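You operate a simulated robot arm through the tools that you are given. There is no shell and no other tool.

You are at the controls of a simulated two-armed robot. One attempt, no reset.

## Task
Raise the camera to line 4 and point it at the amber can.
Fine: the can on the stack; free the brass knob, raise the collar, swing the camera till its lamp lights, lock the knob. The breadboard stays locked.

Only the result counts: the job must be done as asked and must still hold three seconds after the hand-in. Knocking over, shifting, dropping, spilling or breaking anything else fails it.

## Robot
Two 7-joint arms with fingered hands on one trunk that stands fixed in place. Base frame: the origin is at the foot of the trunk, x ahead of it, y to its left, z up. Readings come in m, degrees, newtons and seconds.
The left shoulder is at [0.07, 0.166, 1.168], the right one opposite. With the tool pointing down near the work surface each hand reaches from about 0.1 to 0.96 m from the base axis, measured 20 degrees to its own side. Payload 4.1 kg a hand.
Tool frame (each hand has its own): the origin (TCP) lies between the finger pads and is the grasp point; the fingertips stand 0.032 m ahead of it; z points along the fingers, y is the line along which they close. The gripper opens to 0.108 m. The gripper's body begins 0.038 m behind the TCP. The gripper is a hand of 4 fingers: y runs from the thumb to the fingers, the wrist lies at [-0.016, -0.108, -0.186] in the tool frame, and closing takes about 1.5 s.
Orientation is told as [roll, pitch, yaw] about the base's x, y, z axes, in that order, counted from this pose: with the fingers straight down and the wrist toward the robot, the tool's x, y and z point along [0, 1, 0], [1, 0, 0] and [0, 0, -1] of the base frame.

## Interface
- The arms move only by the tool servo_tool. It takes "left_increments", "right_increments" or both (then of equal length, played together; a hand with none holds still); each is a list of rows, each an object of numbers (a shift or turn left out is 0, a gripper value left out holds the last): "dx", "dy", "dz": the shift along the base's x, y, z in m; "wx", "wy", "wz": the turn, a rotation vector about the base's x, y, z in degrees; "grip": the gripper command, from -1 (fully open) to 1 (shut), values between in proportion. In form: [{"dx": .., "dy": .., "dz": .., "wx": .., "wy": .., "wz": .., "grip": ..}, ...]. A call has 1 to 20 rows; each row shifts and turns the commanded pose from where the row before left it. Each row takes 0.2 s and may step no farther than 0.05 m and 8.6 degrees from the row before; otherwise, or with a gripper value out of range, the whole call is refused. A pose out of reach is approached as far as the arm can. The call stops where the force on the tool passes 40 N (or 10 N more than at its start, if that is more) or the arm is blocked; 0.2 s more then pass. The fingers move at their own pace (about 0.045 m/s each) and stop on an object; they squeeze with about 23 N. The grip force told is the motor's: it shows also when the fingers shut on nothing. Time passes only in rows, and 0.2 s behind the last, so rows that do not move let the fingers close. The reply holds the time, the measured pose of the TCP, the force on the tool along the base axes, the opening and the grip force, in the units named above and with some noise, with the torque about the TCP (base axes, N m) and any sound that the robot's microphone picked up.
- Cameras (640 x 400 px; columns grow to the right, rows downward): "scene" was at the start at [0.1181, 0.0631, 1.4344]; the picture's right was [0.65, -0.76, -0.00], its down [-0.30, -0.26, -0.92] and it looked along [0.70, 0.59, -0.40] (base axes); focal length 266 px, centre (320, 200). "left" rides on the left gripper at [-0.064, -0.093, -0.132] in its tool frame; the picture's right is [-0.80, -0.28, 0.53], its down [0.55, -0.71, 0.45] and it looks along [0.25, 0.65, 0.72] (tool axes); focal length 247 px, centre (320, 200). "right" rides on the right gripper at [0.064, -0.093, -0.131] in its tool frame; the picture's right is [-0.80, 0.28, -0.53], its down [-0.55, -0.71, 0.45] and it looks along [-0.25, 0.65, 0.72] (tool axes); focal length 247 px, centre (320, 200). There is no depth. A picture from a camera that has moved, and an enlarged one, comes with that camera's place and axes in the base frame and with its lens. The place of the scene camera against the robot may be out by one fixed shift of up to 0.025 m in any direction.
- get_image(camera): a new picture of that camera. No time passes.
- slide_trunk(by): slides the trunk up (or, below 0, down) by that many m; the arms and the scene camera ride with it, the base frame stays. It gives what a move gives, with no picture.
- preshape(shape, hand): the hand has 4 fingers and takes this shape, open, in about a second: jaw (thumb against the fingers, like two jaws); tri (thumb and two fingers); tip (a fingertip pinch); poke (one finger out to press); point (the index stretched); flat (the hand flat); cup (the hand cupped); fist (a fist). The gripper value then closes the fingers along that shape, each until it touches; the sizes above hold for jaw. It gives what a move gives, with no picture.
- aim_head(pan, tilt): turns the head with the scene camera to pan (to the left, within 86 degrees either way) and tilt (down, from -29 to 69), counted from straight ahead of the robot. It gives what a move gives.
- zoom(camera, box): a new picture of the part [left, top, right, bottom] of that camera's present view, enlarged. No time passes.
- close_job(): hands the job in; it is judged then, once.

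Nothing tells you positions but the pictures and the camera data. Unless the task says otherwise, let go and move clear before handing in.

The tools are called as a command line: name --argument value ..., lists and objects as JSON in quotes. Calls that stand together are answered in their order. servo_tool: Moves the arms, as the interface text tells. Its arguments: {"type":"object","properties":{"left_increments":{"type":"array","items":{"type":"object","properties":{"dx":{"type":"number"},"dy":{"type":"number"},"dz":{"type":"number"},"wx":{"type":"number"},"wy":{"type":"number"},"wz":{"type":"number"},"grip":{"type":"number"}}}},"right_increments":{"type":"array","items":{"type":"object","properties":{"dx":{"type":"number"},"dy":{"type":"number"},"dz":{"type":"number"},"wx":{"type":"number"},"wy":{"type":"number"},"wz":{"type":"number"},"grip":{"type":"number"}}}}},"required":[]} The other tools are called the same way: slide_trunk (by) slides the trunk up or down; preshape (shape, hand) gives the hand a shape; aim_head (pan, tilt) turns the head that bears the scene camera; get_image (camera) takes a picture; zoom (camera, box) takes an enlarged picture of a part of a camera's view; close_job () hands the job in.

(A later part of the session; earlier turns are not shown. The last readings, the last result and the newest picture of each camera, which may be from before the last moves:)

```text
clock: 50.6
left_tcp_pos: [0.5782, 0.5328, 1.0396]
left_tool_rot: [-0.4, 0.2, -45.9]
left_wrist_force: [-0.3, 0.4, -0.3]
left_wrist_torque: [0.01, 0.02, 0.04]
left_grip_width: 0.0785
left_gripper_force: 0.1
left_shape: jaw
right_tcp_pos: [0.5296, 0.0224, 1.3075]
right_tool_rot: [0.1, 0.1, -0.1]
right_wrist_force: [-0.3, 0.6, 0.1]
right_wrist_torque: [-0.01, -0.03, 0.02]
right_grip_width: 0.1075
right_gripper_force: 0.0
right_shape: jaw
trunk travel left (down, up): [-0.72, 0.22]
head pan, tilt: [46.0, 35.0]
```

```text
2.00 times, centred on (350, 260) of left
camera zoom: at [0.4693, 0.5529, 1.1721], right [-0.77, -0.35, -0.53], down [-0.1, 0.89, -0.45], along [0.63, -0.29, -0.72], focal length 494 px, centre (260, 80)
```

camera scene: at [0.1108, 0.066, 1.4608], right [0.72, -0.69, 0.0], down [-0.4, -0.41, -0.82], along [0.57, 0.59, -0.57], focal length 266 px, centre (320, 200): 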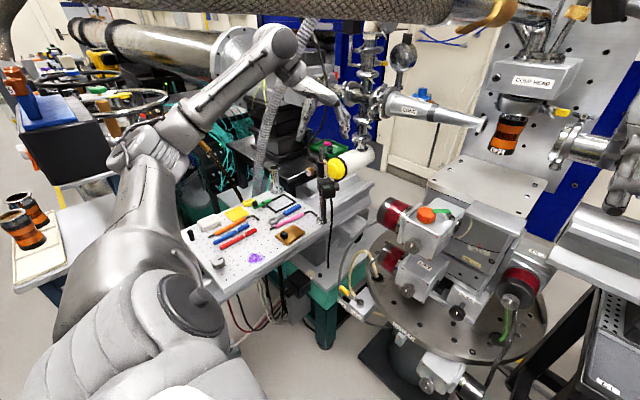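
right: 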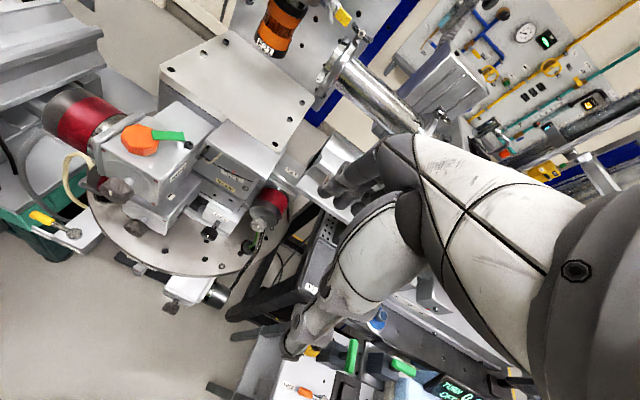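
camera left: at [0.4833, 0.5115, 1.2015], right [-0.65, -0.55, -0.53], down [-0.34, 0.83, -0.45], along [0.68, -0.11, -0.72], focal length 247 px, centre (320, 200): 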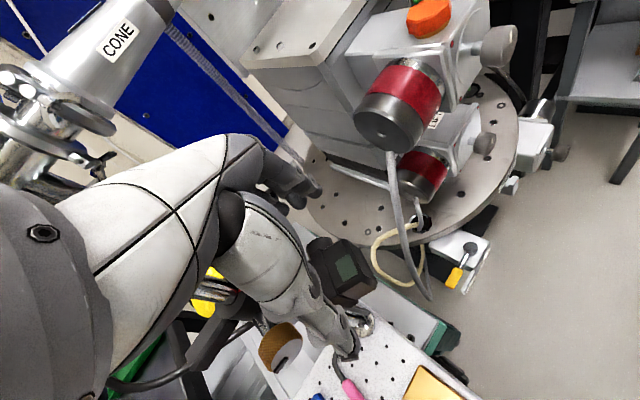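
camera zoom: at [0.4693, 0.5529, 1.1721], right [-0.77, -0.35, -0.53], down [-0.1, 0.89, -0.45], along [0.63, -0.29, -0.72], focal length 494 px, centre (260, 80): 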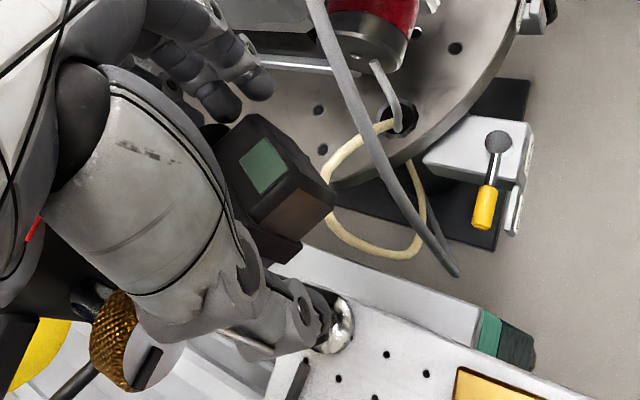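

The camera is swinging freely around the post under the finger push. The lamp is still dull, so I'll continue in smaller steps.

servo_tool --left_increments '[{"wz": -3, "dx": -0.0028, "dy": 0.0024}, {}]'

zoom --camera "scene" --box '[300, 150, 370, 220]'

servo_tool --left_increments '[{"wz": -3, "dx": -0.0027, "dy": 0.0025}, {}]'

zoom --camera "scene" --box '[300, 150, 370, 220]'

zoom --camera "left" --box '[270, 160, 430, 360]'

```text
clock: 51.2
left_tcp_pos: [0.5759, 0.5349, 1.0402]
left_tool_rot: [-0.3, 0.3, -49.1]
left_wrist_force: [0.2, 0.1, 0.2]
left_wrist_torque: [-0.02, -0.01, 0.03]
left_grip_width: 0.0788
left_gripper_force: 0.1
left_shape: jaw
right_tcp_pos: [0.5302, 0.0209, 1.3062]
right_tool_rot: [0.0, 0.1, 0.0]
right_wrist_force: [0.7, 0.1, -0.7]
right_wrist_torque: [-0.01, -0.01, 0.01]
right_grip_width: 0.1079
right_gripper_force: 0.1
right_shape: jaw
trunk travel left (down, up): [-0.72, 0.22]
head pan, tilt: [46.0, 35.0]
```

```text
5.71 times, centred on (335, 185) of scene
camera zoom: at [0.1088, 0.0665, 1.4609], right [0.72, -0.69, 0.0], down [-0.4, -0.41, -0.82], along [0.57, 0.59, -0.57], focal length 1521 px, centre (234, 286)
```

zoom: 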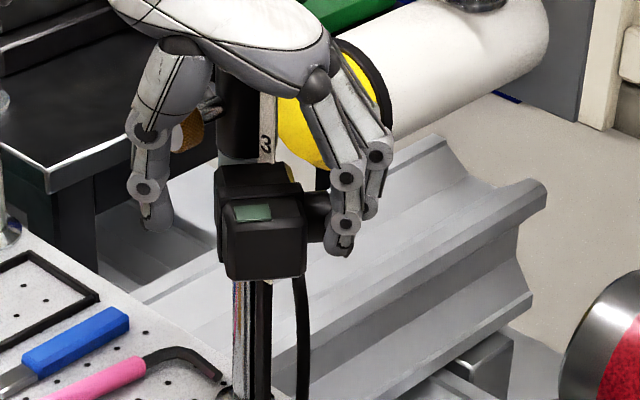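

```text
clock: 51.8
left_tcp_pos: [0.5729, 0.5361, 1.0387]
left_tool_rot: [-0.3, 0.1, -51.8]
left_wrist_force: [0.3, -0.2, -0.4]
left_wrist_torque: [0.02, 0.0, 0.02]
left_grip_width: 0.0787
left_gripper_force: 0.0
left_shape: jaw
right_tcp_pos: [0.5301, 0.0217, 1.3074]
right_tool_rot: [0.0, 0.1, 0.0]
right_wrist_force: [0.1, -1.6, 0.1]
right_wrist_torque: [0.01, -0.03, 0.0]
right_grip_width: 0.1075
right_gripper_force: 0.1
right_shape: jaw
trunk travel left (down, up): [-0.72, 0.22]
head pan, tilt: [46.0, 35.0]
```

```text
5.71 times, centred on (335, 185) of scene
camera zoom: at [0.1088, 0.0665, 1.4609], right [0.72, -0.69, 0.0], down [-0.4, -0.41, -0.82], along [0.57, 0.59, -0.57], focal length 1521 px, centre (234, 286)
```

zoom: 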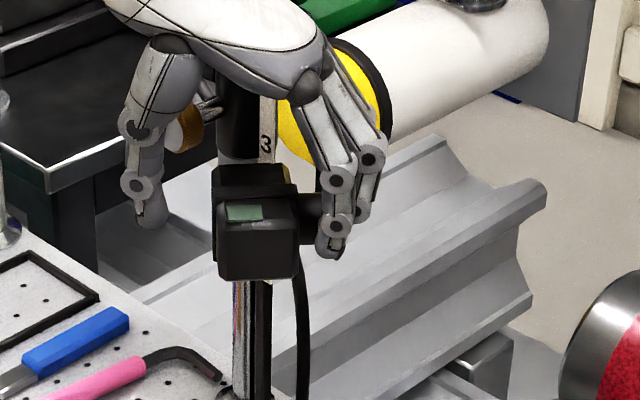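

```text
2.00 times, centred on (350, 260) of left
camera zoom: at [0.4667, 0.5692, 1.1721], right [-0.81, -0.27, -0.53], down [-0.01, 0.89, -0.45], along [0.59, -0.36, -0.72], focal length 494 px, centre (260, 80)
```

zoom: 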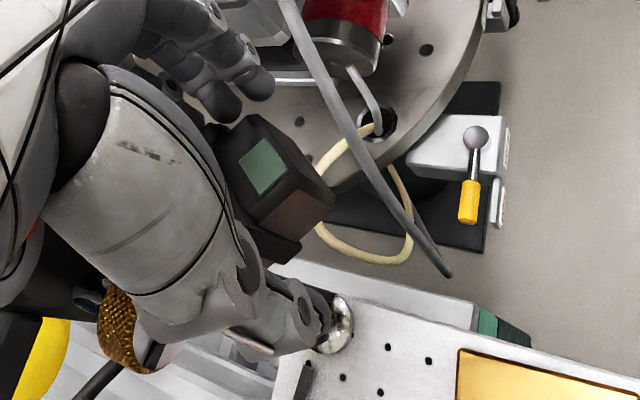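

The camera has swung about 13° and should need only a few more. The thumb is getting close to the knob, so I'll shift the hand slightly outward and continue in 2° steps.

servo_tool --left_increments '[{"dx": -0.004, "dy": -0.003}, {"wz": -2, "dx": -0.0017, "dy": 0.0019}, {}]'

zoom --camera "scene" --box '[300, 150, 370, 220]'

servo_tool --left_increments '[{"wz": -2, "dx": -0.0017, "dy": 0.0019}, {}]'

zoom --camera "scene" --box '[300, 150, 370, 220]'

zoom --camera "left" --box '[270, 160, 430, 360]'

```text
clock: 52.6
left_tcp_pos: [0.5681, 0.5355, 1.04]
left_tool_rot: [-0.3, 0.3, -53.8]
left_wrist_force: [0.9, -1.1, -0.5]
left_wrist_torque: [0.02, 0.01, -0.04]
left_grip_width: 0.0785
left_gripper_force: 0.2
left_shape: jaw
right_tcp_pos: [0.5295, 0.0219, 1.3069]
right_tool_rot: [0.0, 0.0, -0.1]
right_wrist_force: [-0.1, -0.3, -0.3]
right_wrist_torque: [0.01, -0.01, 0.03]
right_grip_width: 0.1076
right_gripper_force: 0.0
right_shape: jaw
trunk travel left (down, up): [-0.72, 0.22]
head pan, tilt: [46.0, 35.0]
```

```text
5.71 times, centred on (335, 185) of scene
camera zoom: at [0.1089, 0.0665, 1.4609], right [0.72, -0.69, 0.0], down [-0.4, -0.41, -0.82], along [0.57, 0.59, -0.57], focal length 1521 px, centre (234, 286)
```

zoom: 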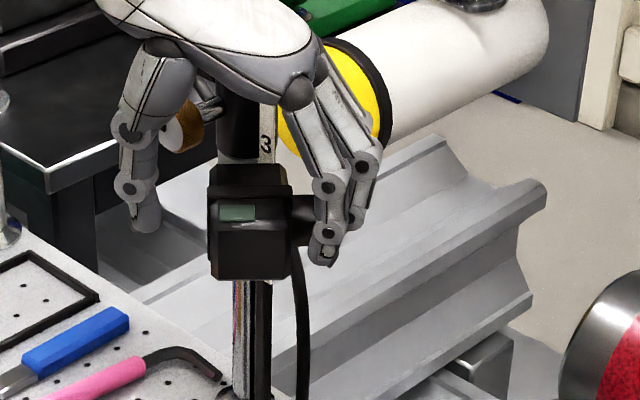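

```text
clock: 53.2
left_tcp_pos: [0.5658, 0.5377, 1.0389]
left_tool_rot: [-0.2, 0.4, -55.9]
left_wrist_force: [0.3, 0.7, -0.1]
left_wrist_torque: [0.01, -0.03, 0.03]
left_grip_width: 0.0786
left_gripper_force: 0.0
left_shape: jaw
right_tcp_pos: [0.5292, 0.0215, 1.3068]
right_tool_rot: [0.0, 0.1, 0.0]
right_wrist_force: [0.9, 0.1, -0.3]
right_wrist_torque: [0.0, 0.01, -0.03]
right_grip_width: 0.1075
right_gripper_force: 0.1
right_shape: jaw
trunk travel left (down, up): [-0.72, 0.22]
head pan, tilt: [46.0, 35.0]
```

```text
5.71 times, centred on (335, 185) of scene
camera zoom: at [0.1088, 0.0665, 1.4609], right [0.72, -0.69, 0.0], down [-0.4, -0.41, -0.82], along [0.57, 0.59, -0.57], focal length 1521 px, centre (234, 286)
```

zoom: 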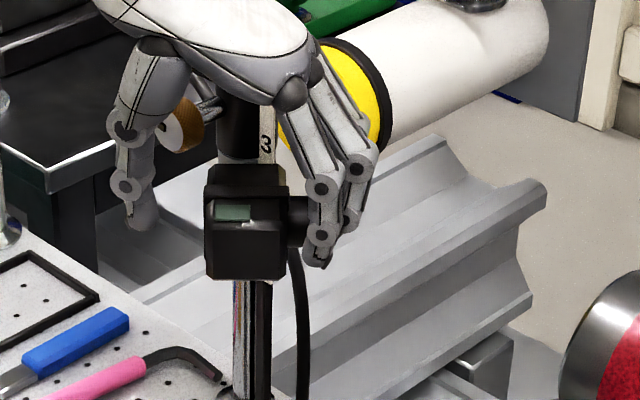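

```text
2.00 times, centred on (350, 260) of left
camera zoom: at [0.462, 0.5773, 1.1721], right [-0.82, -0.21, -0.53], down [0.06, 0.89, -0.45], along [0.57, -0.4, -0.72], focal length 494 px, centre (260, 80)
```

zoom: 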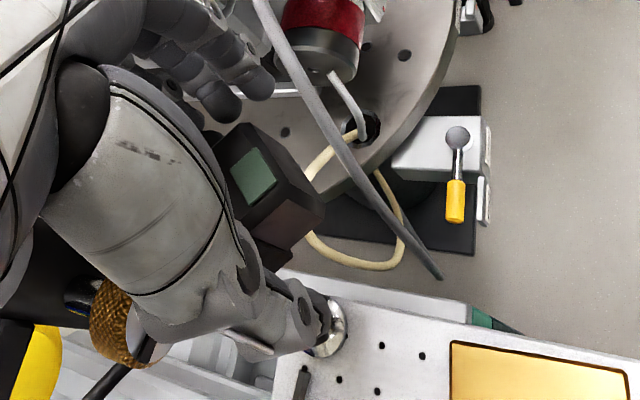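

The lamp isn't lit yet. I'll continue in 2° steps, nudging outward to keep clear of the knob.

servo_tool --left_increments '[{"wz": -2, "dx": -0.0025, "dy": 0.0012}, {}]'

zoom --camera "scene" --box '[310, 170, 350, 210]'

servo_tool --left_increments '[{"wz": -2, "dx": -0.0025, "dy": 0.0012}, {}]'

zoom --camera "scene" --box '[310, 170, 350, 210]'

```text
clock: 53.8
left_tcp_pos: [0.5645, 0.5388, 1.0403]
left_tool_rot: [-0.3, 0.1, -57.9]
left_wrist_force: [0.5, 0.2, 0.7]
left_wrist_torque: [0.01, -0.04, 0.0]
left_grip_width: 0.0785
left_gripper_force: 0.1
left_shape: jaw
right_tcp_pos: [0.5295, 0.0219, 1.3077]
right_tool_rot: [-0.1, 0.2, 0.0]
right_wrist_force: [-0.3, 0.1, 0.5]
right_wrist_torque: [-0.01, -0.02, -0.03]
right_grip_width: 0.1076
right_gripper_force: 0.0
right_shape: jaw
trunk travel left (down, up): [-0.72, 0.22]
head pan, tilt: [46.0, 35.0]
```

```text
10.00 times, centred on (330, 190) of scene
camera zoom: at [0.1088, 0.0665, 1.4609], right [0.72, -0.69, 0.0], down [-0.4, -0.41, -0.82], along [0.57, 0.59, -0.57], focal length 2661 px, centre (220, 300)
```

zoom: 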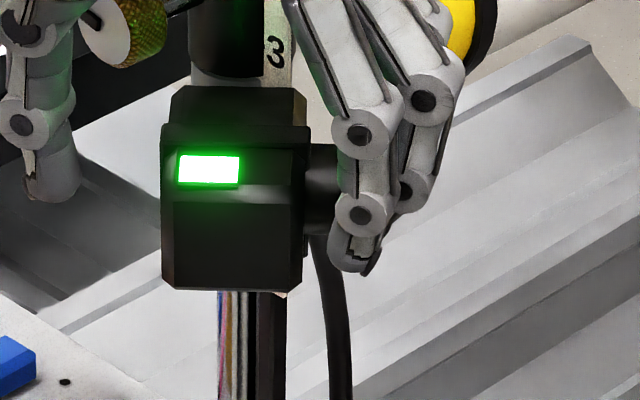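

```text
clock: 54.4
left_tcp_pos: [0.5601, 0.5397, 1.039]
left_tool_rot: [-0.2, 0.1, -59.8]
left_wrist_force: [0.1, -0.2, 0.1]
left_wrist_torque: [0.01, -0.01, 0.04]
left_grip_width: 0.0787
left_gripper_force: 0.1
left_shape: jaw
right_tcp_pos: [0.5291, 0.0215, 1.307]
right_tool_rot: [0.0, 0.1, 0.0]
right_wrist_force: [-0.2, 0.5, 0.5]
right_wrist_torque: [-0.03, -0.01, 0.03]
right_grip_width: 0.1076
right_gripper_force: 0.0
right_shape: jaw
trunk travel left (down, up): [-0.72, 0.22]
head pan, tilt: [46.0, 35.0]
```

```text
10.00 times, centred on (330, 190) of scene
camera zoom: at [0.1088, 0.0665, 1.4609], right [0.72, -0.69, 0.0], down [-0.4, -0.41, -0.82], along [0.57, 0.59, -0.57], focal length 2661 px, centre (220, 300)
```

zoom: 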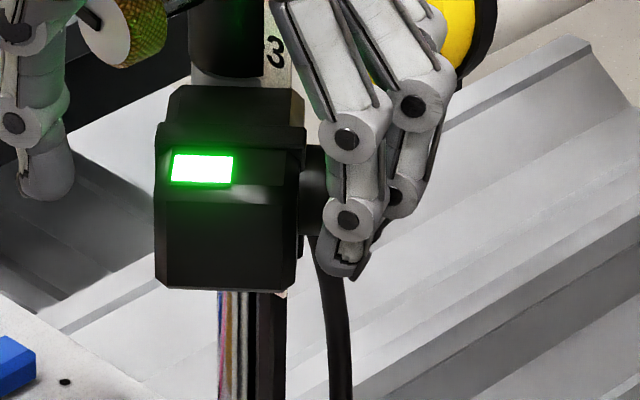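

The lamp lit up and stays lit. I'll ease the fingers off the lens, lift straight up and check that it stays lit.

servo_tool --left_increments '[{"dx": 0.0022, "dy": -0.0039}, {"dz": 0.015}, {"dz": 0.025}, {"dz": 0.03}, {"dz": 0.03}, {"dz": 0.03}, {"dz": 0.02}]'

zoom --camera "scene" --box '[290, 130, 380, 220]'

get_image --camera "left"

```text
clock: 56.0
left_tcp_pos: [0.5641, 0.5368, 1.1883]
left_tool_rot: [-0.3, 0.3, -59.9]
left_wrist_force: [0.0, -0.4, -0.5]
left_wrist_torque: [0.0, -0.01, -0.01]
left_grip_width: 0.0784
left_gripper_force: 0.1
left_shape: jaw
right_tcp_pos: [0.5296, 0.0207, 1.3054]
right_tool_rot: [0.0, 0.1, 0.0]
right_wrist_force: [0.5, -0.4, -0.3]
right_wrist_torque: [0.0, -0.04, 0.0]
right_grip_width: 0.1079
right_gripper_force: 0.0
right_shape: jaw
trunk travel left (down, up): [-0.72, 0.22]
head pan, tilt: [46.0, 35.0]
```

```text
4.44 times, centred on (335, 175) of scene
camera zoom: at [0.1088, 0.0662, 1.4609], right [0.72, -0.69, 0.0], down [-0.4, -0.41, -0.82], along [0.57, 0.59, -0.57], focal length 1183 px, centre (253, 311)
```

zoom: 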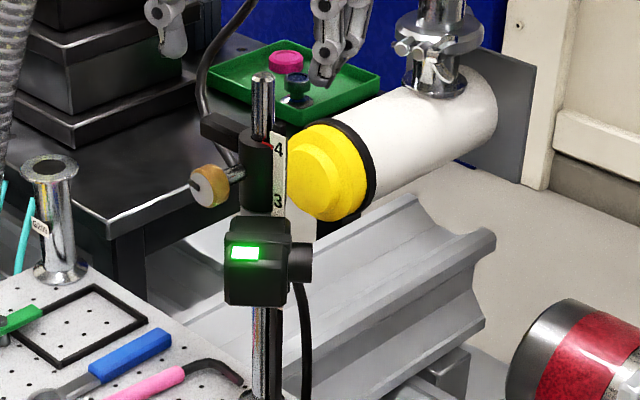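

```text
taken
camera left: at [0.4629, 0.5836, 1.3216], right [-0.84, -0.15, -0.53], down [0.12, 0.89, -0.45], along [0.54, -0.44, -0.72], focal length 247 px, centre (320, 200)
```

left: 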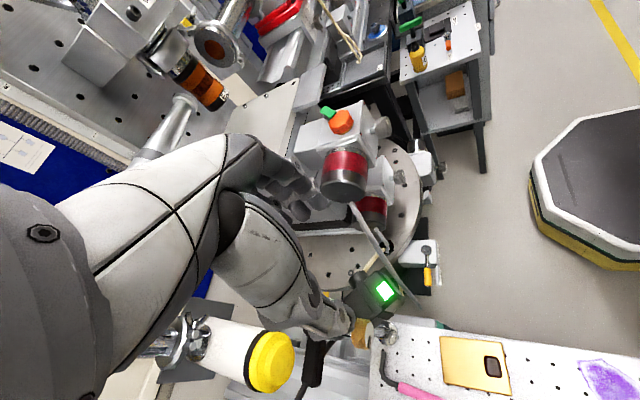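

The lamp stays lit with the hand away, and the pointer is at line 4. Now I'll take the left hand back and turn it to point forward again, so it can turn the knob clockwise to lock.

servo_tool --left_increments '[{"dz": 0.01, "dx": -0.01}, {"dx": -0.02, "dy": 0.005, "wz": 7.5}, {"dx": -0.02, "dy": 0.006, "wz": 7.5}, {"dx": -0.02, "dy": 0.006, "wz": 7.5}, {"dx": -0.02, "dy": 0.006, "wz": 7.5}, {"dx": -0.02, "dy": 0.006, "wz": 7.5}, {"dx": -0.02, "dy": 0.006, "wz": 7.5}, {"dz": -0.02, "wz": 7.5}, {"dz": -0.02, "wz": 7.4}]'

get_image --camera "scene"

```text
clock: 58.0
left_tcp_pos: [0.4338, 0.5712, 1.1588]
left_tool_rot: [-0.2, 0.2, 0.1]
left_wrist_force: [0.8, -0.5, -0.2]
left_wrist_torque: [0.01, 0.01, 0.0]
left_grip_width: 0.0784
left_gripper_force: 0.3
left_shape: jaw
right_tcp_pos: [0.5289, 0.0216, 1.3068]
right_tool_rot: [0.0, 0.0, -0.1]
right_wrist_force: [0.0, -0.6, -0.2]
right_wrist_torque: [-0.01, 0.0, 0.02]
right_grip_width: 0.1075
right_gripper_force: 0.1
right_shape: jaw
trunk travel left (down, up): [-0.72, 0.22]
head pan, tilt: [46.0, 35.0]
```

```text
taken
camera scene: at [0.1086, 0.0667, 1.461], right [0.72, -0.69, 0.0], down [-0.4, -0.41, -0.82], along [0.57, 0.59, -0.57], focal length 266 px, centre (320, 200)
```

scene: 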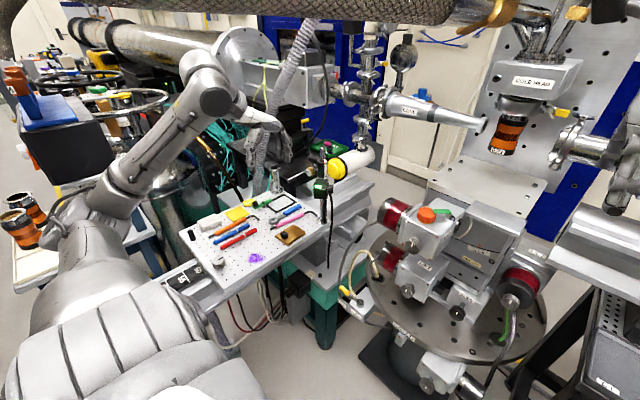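

I'll run the same 120° turn as before, back to pointing forward.

servo_tool --left_increments '[{"wx": -4.9, "wy": -4.9, "wz": 4.9}, {"wx": -4.9, "wy": -4.9, "wz": 4.9}, {"wx": -4.9, "wy": -4.9, "wz": 4.9}, {"wx": -4.9, "wy": -4.9, "wz": 4.9}, {"wx": -4.9, "wy": -4.9, "wz": 4.9}, {"wx": -4.9, "wy": -4.9, "wz": 4.9}, {"wx": -4.9, "wy": -4.9, "wz": 4.9}, {"wx": -4.9, "wy": -4.9, "wz": 4.9}, {"wx": -4.9, "wy": -4.9, "wz": 4.9}, {"wx": -4.9, "wy": -4.9, "wz": 4.9}, {"wx": -4.9, "wy": -4.9, "wz": 4.9}, {"wx": -4.9, "wy": -4.9, "wz": 4.9}, {"wx": -4.9, "wy": -4.9, "wz": 4.9, "dz": -0.01}, {"wx": -5.6, "wy": -5.6, "wz": 2.0, "dz": -0.01}]'

get_image --camera "scene"

get_image --camera "left"

```text
clock: 61.0
left_tcp_pos: [0.4349, 0.5704, 1.1404]
left_tool_rot: [-90.5, -0.3, 86.3]
left_wrist_force: [0.2, -0.6, 0.5]
left_wrist_torque: [-0.02, -0.02, -0.04]
left_grip_width: 0.0787
left_gripper_force: 0.1
left_shape: jaw
right_tcp_pos: [0.53, 0.0205, 1.3069]
right_tool_rot: [0.1, 0.1, 0.0]
right_wrist_force: [-0.2, -0.2, -0.3]
right_wrist_torque: [0.01, -0.05, 0.02]
right_grip_width: 0.1076
right_gripper_force: 0.1
right_shape: jaw
trunk travel left (down, up): [-0.72, 0.22]
head pan, tilt: [46.0, 35.0]
```

```text
taken
camera scene: at [0.1094, 0.0656, 1.461], right [0.72, -0.69, 0.0], down [-0.4, -0.41, -0.82], along [0.57, 0.59, -0.57], focal length 266 px, centre (320, 200)
```

scene: 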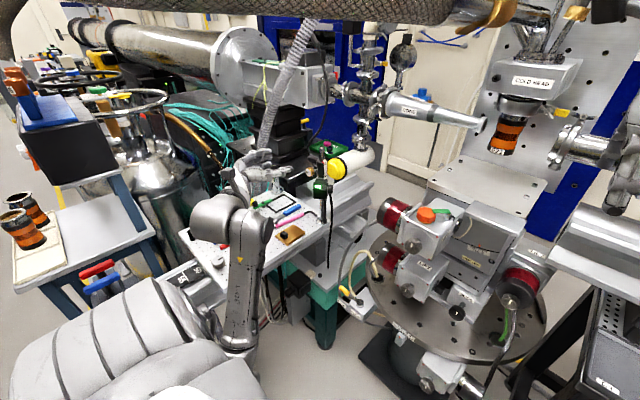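

```text
taken
camera left: at [0.2964, 0.4857, 1.2034], right [0.51, -0.32, 0.8], down [0.41, -0.73, -0.55], along [0.76, 0.6, -0.24], focal length 247 px, centre (320, 200)
```

left: 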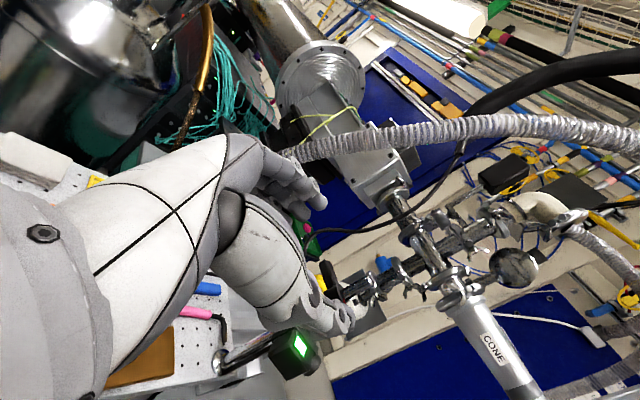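

The hand points forward again. I'll roll it to about 50°, with the thumb upper right and the fingers lower left so they clear the camera, and move to about 10 cm in front of the knob.

servo_tool --left_increments '[{"wx": -8, "wy": 0.5, "dx": 0.005, "dy": 0.004, "dz": -0.014}, {"wx": -8, "wy": 0.5, "dx": 0.005, "dy": 0.004, "dz": -0.014}, {"wx": -8, "wy": 0.5, "dx": 0.006, "dy": 0.004, "dz": -0.014}, {"wx": -8, "wy": 0.5, "dx": 0.006, "dy": 0.005, "dz": -0.014}, {"wx": -8, "wy": 0.5, "dx": 0.006, "dy": 0.005, "dz": -0.014}, {"wx": -8, "wy": 0.5, "dx": 0.006, "dy": 0.005, "dz": -0.015}, {}]'

get_image --camera "left"

zoom --camera "scene" --box '[270, 130, 370, 220]'

```text
clock: 62.6
left_tcp_pos: [0.4668, 0.5973, 1.0544]
left_tool_rot: [-90.8, 48.0, 86.2]
left_wrist_force: [0.0, -0.2, 0.8]
left_wrist_torque: [0.01, 0.02, 0.02]
left_grip_width: 0.0787
left_gripper_force: 0.0
left_shape: jaw
right_tcp_pos: [0.5289, 0.0201, 1.3074]
right_tool_rot: [0.0, 0.1, 0.0]
right_wrist_force: [-0.3, -0.2, 0.0]
right_wrist_torque: [-0.02, -0.02, -0.01]
right_grip_width: 0.1079
right_gripper_force: 0.1
right_shape: jaw
trunk travel left (down, up): [-0.72, 0.22]
head pan, tilt: [46.0, 35.0]
```

```text
taken
camera left: at [0.3346, 0.5901, 1.1657], right [0.55, 0.37, 0.75], down [0.39, -0.91, 0.16], along [0.74, 0.21, -0.64], focal length 247 px, centre (320, 200)
```

left: 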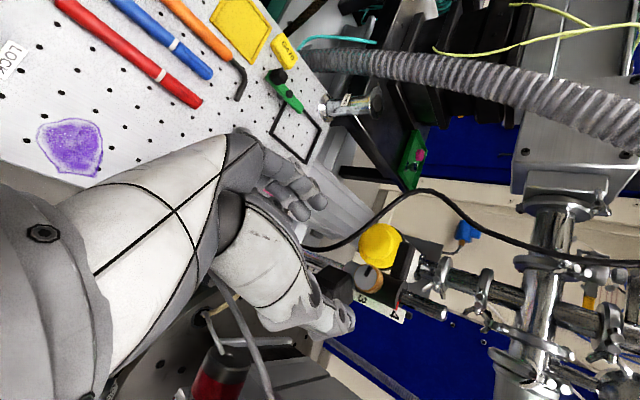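

```text
4.44 times, centred on (320, 175) of scene
camera zoom: at [0.1085, 0.0663, 1.461], right [0.72, -0.69, 0.0], down [-0.4, -0.41, -0.82], along [0.57, 0.59, -0.57], focal length 1183 px, centre (320, 311)
```

zoom: 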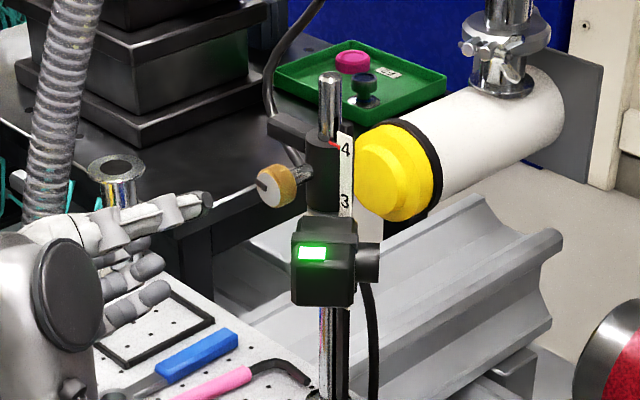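

I'll zoom in to measure the knob's offset from the tool axis.

zoom --camera "left" --box '[330, 240, 430, 330]'

```text
4.44 times, centred on (380, 285) of left
camera zoom: at [0.3346, 0.5901, 1.1657], right [0.55, 0.37, 0.75], down [0.39, -0.91, 0.16], along [0.74, 0.21, -0.64], focal length 1098 px, centre (53, -178)
```

zoom: 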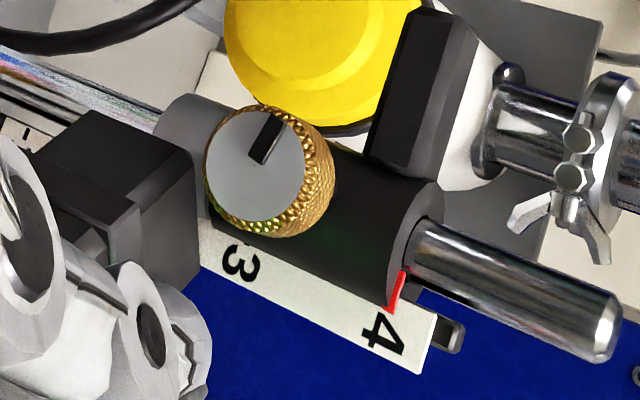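

The knob is within about 2–3 mm of the tool axis, and this view confirms the pointer at line 4. I'll try the "tri" shape here in free space so the third finger doesn't crowd the camera.

preshape --hand "left" --shape "tri"

get_image --camera "left"

zoom --camera "scene" --box '[260, 140, 360, 230]'

```text
clock: 63.5
left_tcp_pos: [0.4672, 0.5974, 1.0526]
left_tool_rot: [-90.6, 47.9, 86.1]
left_wrist_force: [0.5, -1.3, 0.0]
left_wrist_torque: [0.01, 0.03, -0.03]
left_grip_width: 0.1075
left_gripper_force: 0.1
left_shape: tri
right_tcp_pos: [0.5298, 0.0219, 1.3076]
right_tool_rot: [-0.1, 0.1, 0.0]
right_wrist_force: [0.9, 1.0, -0.1]
right_wrist_torque: [0.0, 0.04, 0.02]
right_grip_width: 0.1077
right_gripper_force: 0.0
right_shape: jaw
trunk travel left (down, up): [-0.72, 0.22]
head pan, tilt: [46.0, 35.0]
```

```text
taken
camera left: at [0.3349, 0.5901, 1.1656], right [0.55, 0.37, 0.75], down [0.39, -0.91, 0.16], along [0.74, 0.21, -0.64], focal length 247 px, centre (320, 200)
```

left: 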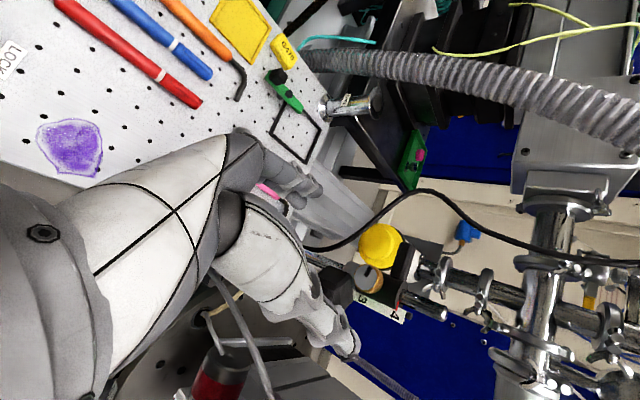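

```text
4.44 times, centred on (310, 185) of scene
camera zoom: at [0.1089, 0.0666, 1.4609], right [0.72, -0.69, 0.0], down [-0.4, -0.41, -0.82], along [0.57, 0.59, -0.57], focal length 1183 px, centre (364, 267)
```

zoom: 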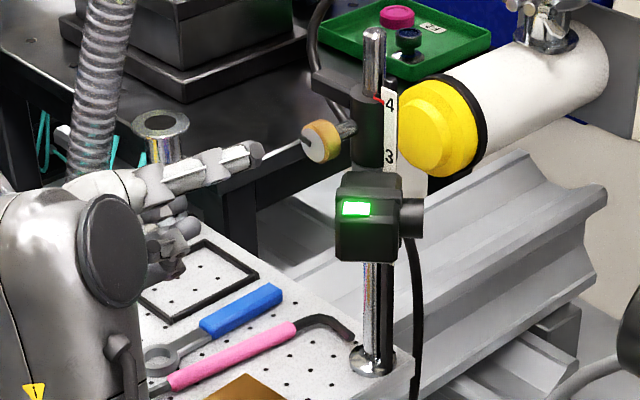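

The tri shape curls the third finger away. I'll roll to about 88° so a single grip can do most of the clockwise quarter turn.

servo_tool --left_increments '[{"wx": -8, "wy": 0.5, "dx": 0.005, "grip": -0.6}, {"wx": -8, "wy": 0.5, "dx": 0.005}, {"wx": -8, "wy": 0.5, "dx": 0.005}, {"wx": -8, "wy": 0.5, "dx": 0.005}, {"wx": -7, "wy": 0.4, "dx": 0.005}, {}]'

zoom --camera "left" --box '[250, 180, 410, 330]'

zoom --camera "scene" --box '[280, 140, 360, 210]'

```text
clock: 64.9
left_tcp_pos: [0.4926, 0.5976, 1.0543]
left_tool_rot: [-94.4, 87.0, 82.5]
left_wrist_force: [0.3, 0.4, -0.3]
left_wrist_torque: [-0.06, 0.02, 0.0]
left_grip_width: 0.0865
left_gripper_force: 0.1
left_shape: tri
right_tcp_pos: [0.5295, 0.0203, 1.3068]
right_tool_rot: [0.1, 0.0, 0.0]
right_wrist_force: [0.8, -0.1, -0.1]
right_wrist_torque: [0.02, 0.0, -0.01]
right_grip_width: 0.1077
right_gripper_force: 0.3
right_shape: jaw
trunk travel left (down, up): [-0.72, 0.22]
head pan, tilt: [46.0, 35.0]
```

```text
2.67 times, centred on (330, 255) of left
camera zoom: at [0.3649, 0.6632, 1.1504], right [0.57, 0.75, 0.33], down [0.41, -0.61, 0.68], along [0.71, -0.25, -0.66], focal length 659 px, centre (293, 53)
```

zoom: 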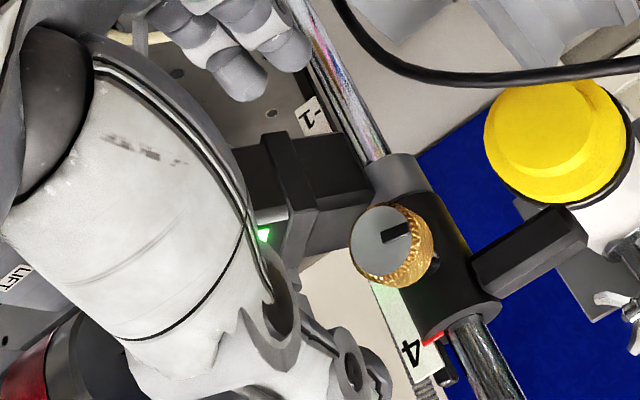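

```text
5.71 times, centred on (320, 175) of scene
camera zoom: at [0.1094, 0.0659, 1.4609], right [0.72, -0.69, 0.0], down [-0.4, -0.41, -0.82], along [0.57, 0.59, -0.57], focal length 1521 px, centre (320, 343)
```

zoom: 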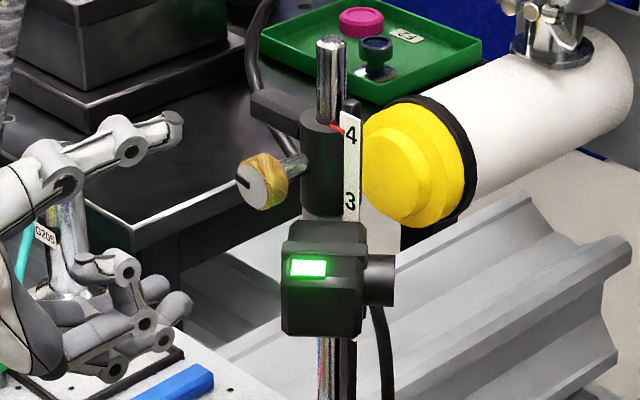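

The knob is about 4 mm to the right of the tool axis. I'll correct for that and approach in two steps.

servo_tool --left_increments '[{"dx": 0.014, "dy": -0.003, "dz": -0.0005}, {"dx": 0.014, "dy": -0.002, "dz": -0.0005}, {"dx": 0.012, "dy": -0.001}]'

zoom --camera "left" --box '[250, 180, 410, 330]'

zoom --camera "scene" --box '[280, 140, 360, 210]'

```text
clock: 65.7
left_tcp_pos: [0.533, 0.5924, 1.0534]
left_tool_rot: [-95.2, 87.0, 81.6]
left_wrist_force: [0.2, 0.1, -0.5]
left_wrist_torque: [0.01, 0.0, 0.01]
left_grip_width: 0.0867
left_gripper_force: 0.0
left_shape: tri
right_tcp_pos: [0.5297, 0.0207, 1.3076]
right_tool_rot: [0.0, 0.1, -0.1]
right_wrist_force: [-0.4, 0.0, -0.9]
right_wrist_torque: [0.01, -0.01, 0.01]
right_grip_width: 0.1077
right_gripper_force: 0.0
right_shape: jaw
trunk travel left (down, up): [-0.72, 0.22]
head pan, tilt: [46.0, 35.0]
```

```text
2.67 times, centred on (330, 255) of left
camera zoom: at [0.4044, 0.6577, 1.1495], right [0.57, 0.75, 0.33], down [0.41, -0.61, 0.68], along [0.71, -0.25, -0.66], focal length 659 px, centre (293, 53)
```

zoom: 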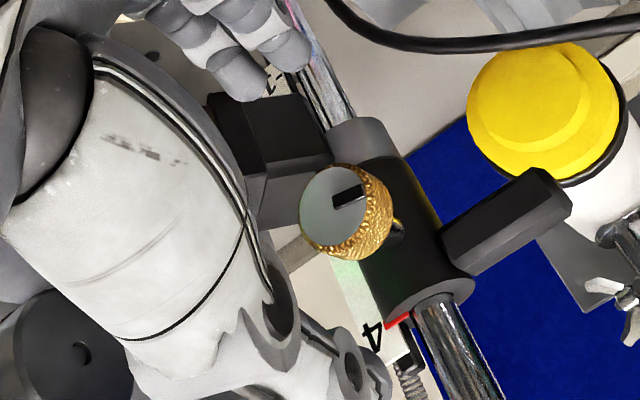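

```text
5.71 times, centred on (320, 175) of scene
camera zoom: at [0.109, 0.0666, 1.4609], right [0.72, -0.69, 0.0], down [-0.4, -0.41, -0.82], along [0.57, 0.59, -0.57], focal length 1521 px, centre (320, 343)
```

zoom: 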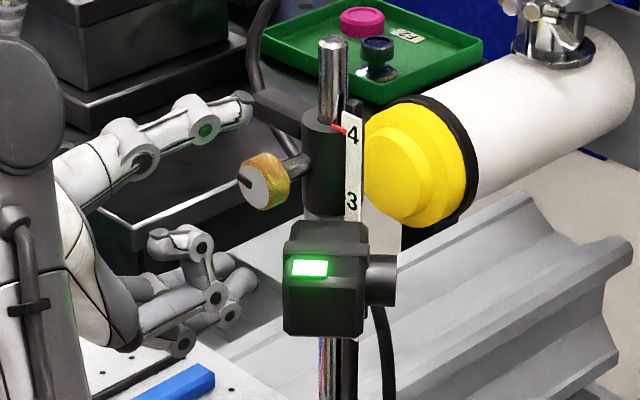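

Alignment is now within about 1 mm. I'll narrow the grip a little and advance the last 2 cm.

servo_tool --left_increments '[{"grip": -0.1}, {"grip": -0.1}, {"grip": -0.1, "dx": 0.008, "dy": -0.0004}, {"dx": 0.008, "dy": -0.0004}, {}]'

zoom --camera "left" --box '[250, 180, 410, 330]'

zoom --camera "scene" --box '[290, 150, 350, 205]'

```text
clock: 66.9
left_tcp_pos: [0.5488, 0.5919, 1.0528]
left_tool_rot: [-95.3, 86.9, 81.6]
left_wrist_force: [0.3, -0.9, -0.4]
left_wrist_torque: [0.01, -0.02, 0.01]
left_grip_width: 0.06
left_gripper_force: 0.1
left_shape: tri
right_tcp_pos: [0.5285, 0.0208, 1.3076]
right_tool_rot: [0.0, 0.0, 0.0]
right_wrist_force: [-0.9, 0.2, 0.4]
right_wrist_torque: [0.04, -0.01, -0.01]
right_grip_width: 0.1078
right_gripper_force: 0.0
right_shape: jaw
trunk travel left (down, up): [-0.72, 0.22]
head pan, tilt: [46.0, 35.0]
```

```text
2.67 times, centred on (330, 255) of left
camera zoom: at [0.4204, 0.6573, 1.1492], right [0.57, 0.75, 0.33], down [0.41, -0.61, 0.68], along [0.71, -0.25, -0.66], focal length 659 px, centre (293, 53)
```

zoom: 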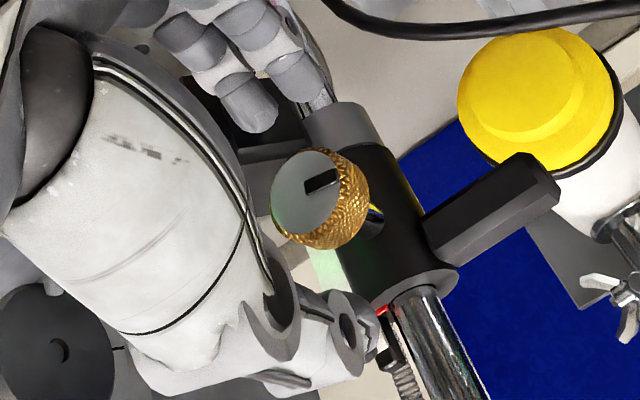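

```text
7.27 times, centred on (320, 178) of scene
camera zoom: at [0.1086, 0.0667, 1.461], right [0.72, -0.69, 0.0], down [-0.4, -0.41, -0.82], along [0.57, 0.59, -0.57], focal length 1936 px, centre (320, 364)
```

zoom: 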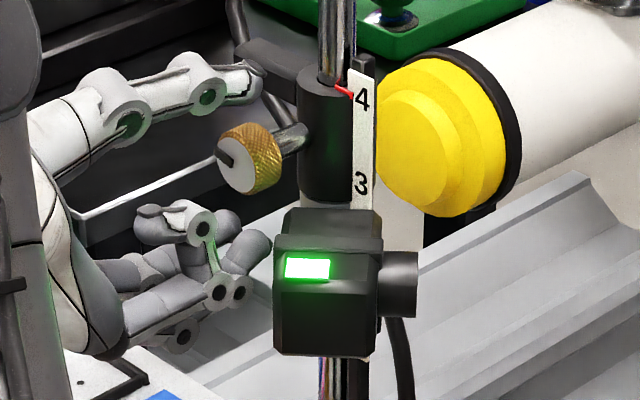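

I'll take the last 6 mm and close on the knob.

servo_tool --left_increments '[{"dx": 0.006, "dy": -0.0003}, {"grip": 0.1}, {"grip": 0.3}, {"grip": 0.3}]'

zoom --camera "scene" --box '[290, 150, 350, 205]'

zoom --camera "left" --box '[250, 180, 410, 330]'

```text
clock: 67.9
left_tcp_pos: [0.5547, 0.5902, 1.0528]
left_tool_rot: [-95.3, 86.9, 81.6]
left_wrist_force: [-1.1, -1.4, -0.8]
left_wrist_torque: [0.0, 0.01, 0.03]
left_grip_width: 0.0381
left_gripper_force: 0.1
left_shape: tri
right_tcp_pos: [0.5297, 0.0209, 1.3074]
right_tool_rot: [0.0, 0.1, 0.0]
right_wrist_force: [0.5, 0.7, 0.8]
right_wrist_torque: [0.03, 0.0, 0.02]
right_grip_width: 0.1074
right_gripper_force: 0.3
right_shape: jaw
trunk travel left (down, up): [-0.72, 0.22]
head pan, tilt: [46.0, 35.0]
```

```text
7.27 times, centred on (320, 178) of scene
camera zoom: at [0.1089, 0.0666, 1.4609], right [0.72, -0.69, 0.0], down [-0.4, -0.41, -0.82], along [0.57, 0.59, -0.57], focal length 1936 px, centre (320, 364)
```

zoom: 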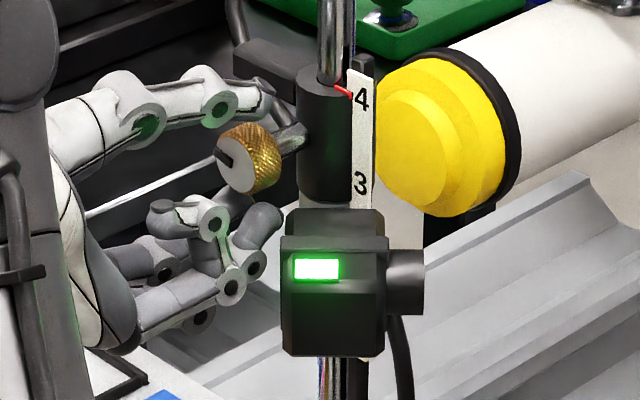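

```text
2.67 times, centred on (330, 255) of left
camera zoom: at [0.4266, 0.6567, 1.1491], right [0.57, 0.75, 0.33], down [0.41, -0.61, 0.68], along [0.71, -0.25, -0.66], focal length 659 px, centre (293, 53)
```

zoom: 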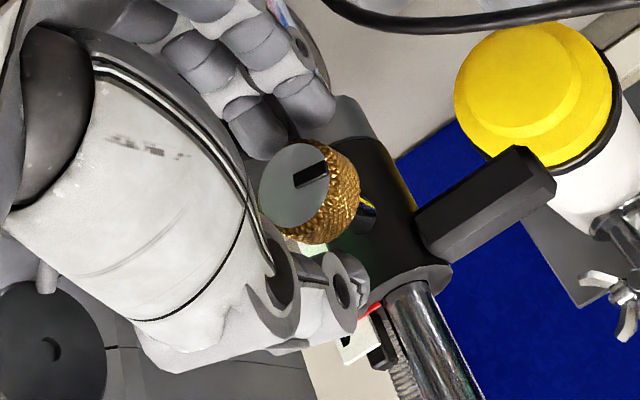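

Closing nudged the camera slightly back, though the lamp is still lit. I'll open and back off straight away, then check the lamp.

servo_tool --left_increments '[{"grip": -0.1}, {"grip": -0.1, "dx": -0.004}, {"dx": -0.01, "dy": 0.0006}, {"dx": -0.015, "dy": 0.0008}, {"dx": -0.02, "dy": 0.001}]'

zoom --camera "scene" --box '[290, 150, 350, 205]'

```text
clock: 69.1
left_tcp_pos: [0.505, 0.5927, 1.0531]
left_tool_rot: [-96.1, 87.0, 80.7]
left_wrist_force: [-0.7, 0.1, -0.1]
left_wrist_torque: [0.03, -0.01, 0.01]
left_grip_width: 0.0591
left_gripper_force: 0.1
left_shape: tri
right_tcp_pos: [0.5285, 0.0214, 1.3075]
right_tool_rot: [-0.1, 0.1, 0.1]
right_wrist_force: [-0.9, 0.1, 0.7]
right_wrist_torque: [-0.01, 0.0, 0.0]
right_grip_width: 0.1073
right_gripper_force: 0.0
right_shape: jaw
trunk travel left (down, up): [-0.72, 0.22]
head pan, tilt: [46.0, 35.0]
```

```text
7.27 times, centred on (320, 178) of scene
camera zoom: at [0.1074, 0.0673, 1.4611], right [0.72, -0.69, 0.0], down [-0.4, -0.41, -0.82], along [0.57, 0.59, -0.57], focal length 1936 px, centre (320, 364)
```

zoom: 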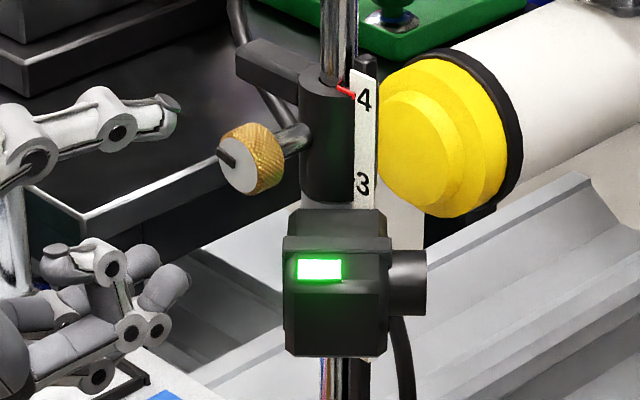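

The lamp stayed lit, but the camera moved back perhaps 3°, near the edge where it first lit. I'd like margin, so I'll bring the closed hand to the camera's right side and nudge it in +y, which swings it clockwise again. First I'll move back and to the right.

servo_tool --left_increments '[{"dx": -0.015, "grip": 0.3}, {"dy": -0.025, "grip": 0.9}, {"dy": -0.03}, {"dy": -0.03, "dz": -0.01}, {"dy": -0.03, "dz": -0.015}, {"dy": -0.02, "dz": -0.012}, {}]'

zoom --camera "scene" --box '[270, 140, 380, 230]'

get_image --camera "left"

```text
clock: 70.7
left_tcp_pos: [0.4897, 0.4573, 1.0167]
left_tool_rot: [-95.4, 87.0, 81.5]
left_wrist_force: [-0.3, -0.9, 0.1]
left_wrist_torque: [0.0, 0.01, -0.02]
left_grip_width: 0.0056
left_gripper_force: 0.0
left_shape: tri
right_tcp_pos: [0.5307, 0.0208, 1.3065]
right_tool_rot: [0.0, 0.1, 0.0]
right_wrist_force: [-0.3, 0.2, 0.1]
right_wrist_torque: [-0.01, 0.03, -0.01]
right_grip_width: 0.1076
right_gripper_force: 0.1
right_shape: jaw
trunk travel left (down, up): [-0.72, 0.22]
head pan, tilt: [46.0, 35.0]
```

```text
4.44 times, centred on (325, 185) of scene
camera zoom: at [0.1088, 0.0671, 1.4609], right [0.72, -0.69, 0.0], down [-0.4, -0.41, -0.82], along [0.57, 0.59, -0.57], focal length 1183 px, centre (298, 267)
```

zoom: 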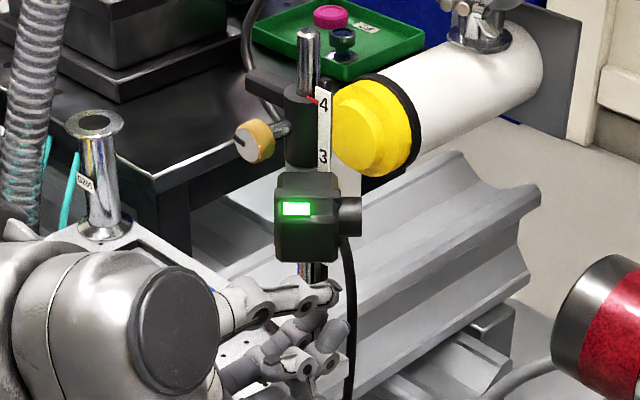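

```text
taken
camera left: at [0.3619, 0.5239, 1.1117], right [0.57, 0.75, 0.33], down [0.41, -0.61, 0.68], along [0.71, -0.25, -0.66], focal length 247 px, centre (320, 200)
```

left: 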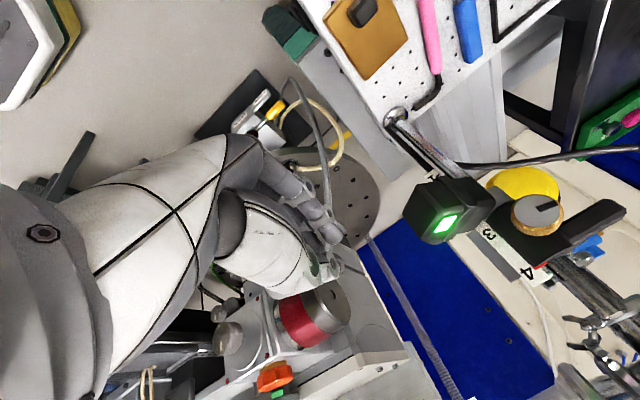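

This view shows the camera and lamp well. I'll advance along the camera's right side and then nudge it in +y.

servo_tool --left_increments '[{"dx": 0.025}, {"dx": 0.025}, {"dx": 0.025}, {}]'

get_image --camera "left"

zoom --camera "scene" --box '[290, 150, 380, 220]'

```text
clock: 71.7
left_tcp_pos: [0.5647, 0.4583, 1.0159]
left_tool_rot: [-95.6, 87.0, 81.4]
left_wrist_force: [-0.3, -0.4, -1.0]
left_wrist_torque: [0.0, -0.03, -0.02]
left_grip_width: 0.0055
left_gripper_force: 0.1
left_shape: tri
right_tcp_pos: [0.5296, 0.0217, 1.3068]
right_tool_rot: [0.0, 0.0, 0.0]
right_wrist_force: [0.0, -0.6, -0.2]
right_wrist_torque: [-0.01, 0.0, 0.06]
right_grip_width: 0.1077
right_gripper_force: 0.1
right_shape: jaw
trunk travel left (down, up): [-0.72, 0.22]
head pan, tilt: [46.0, 35.0]
```

```text
taken
camera left: at [0.4372, 0.5241, 1.1121], right [0.57, 0.75, 0.33], down [0.41, -0.61, 0.68], along [0.71, -0.25, -0.66], focal length 247 px, centre (320, 200)
```

left: 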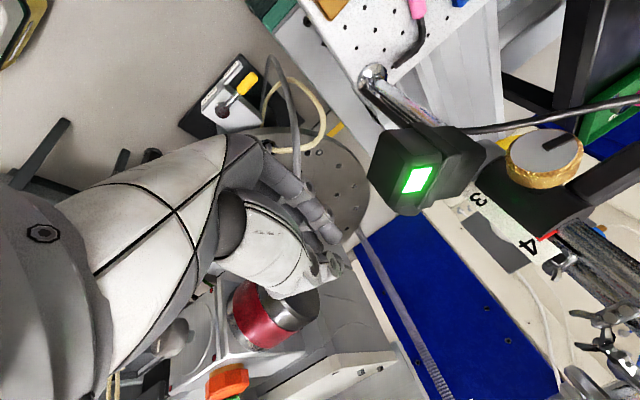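

```text
5.71 times, centred on (335, 185) of scene
camera zoom: at [0.1084, 0.0668, 1.461], right [0.72, -0.69, 0.0], down [-0.4, -0.41, -0.82], along [0.57, 0.59, -0.57], focal length 1521 px, centre (234, 286)
```

zoom: 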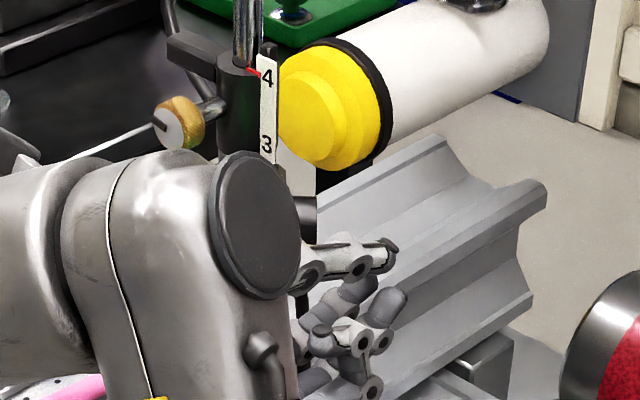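

The scene view is blocked, but the left camera sees both the lamp and the camera body. I'll close the gap of about 2 cm in small steps.

servo_tool --left_increments '[{"dy": 0.006}, {"dy": 0.006}, {}]'

zoom --camera "left" --box '[280, 100, 500, 300]'

```text
clock: 72.5
left_tcp_pos: [0.5636, 0.4699, 1.0167]
left_tool_rot: [-95.4, 87.0, 81.4]
left_wrist_force: [1.0, 0.1, 0.5]
left_wrist_torque: [-0.03, 0.02, 0.0]
left_grip_width: 0.0052
left_gripper_force: 0.0
left_shape: tri
right_tcp_pos: [0.5293, 0.0204, 1.307]
right_tool_rot: [0.0, 0.1, 0.0]
right_wrist_force: [-0.6, 0.7, 0.0]
right_wrist_torque: [-0.01, -0.02, 0.02]
right_grip_width: 0.1077
right_gripper_force: 0.1
right_shape: jaw
trunk travel left (down, up): [-0.72, 0.22]
head pan, tilt: [46.0, 35.0]
```

```text
2.00 times, centred on (390, 200) of left
camera zoom: at [0.4376, 0.5358, 1.1126], right [0.57, 0.75, 0.33], down [0.41, -0.61, 0.68], along [0.71, -0.25, -0.66], focal length 494 px, centre (180, 200)
```

zoom: 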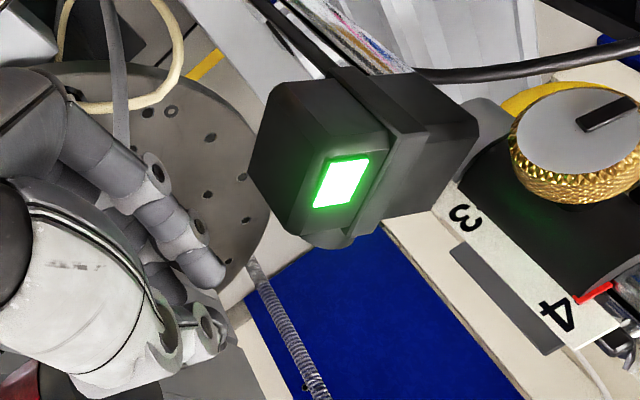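

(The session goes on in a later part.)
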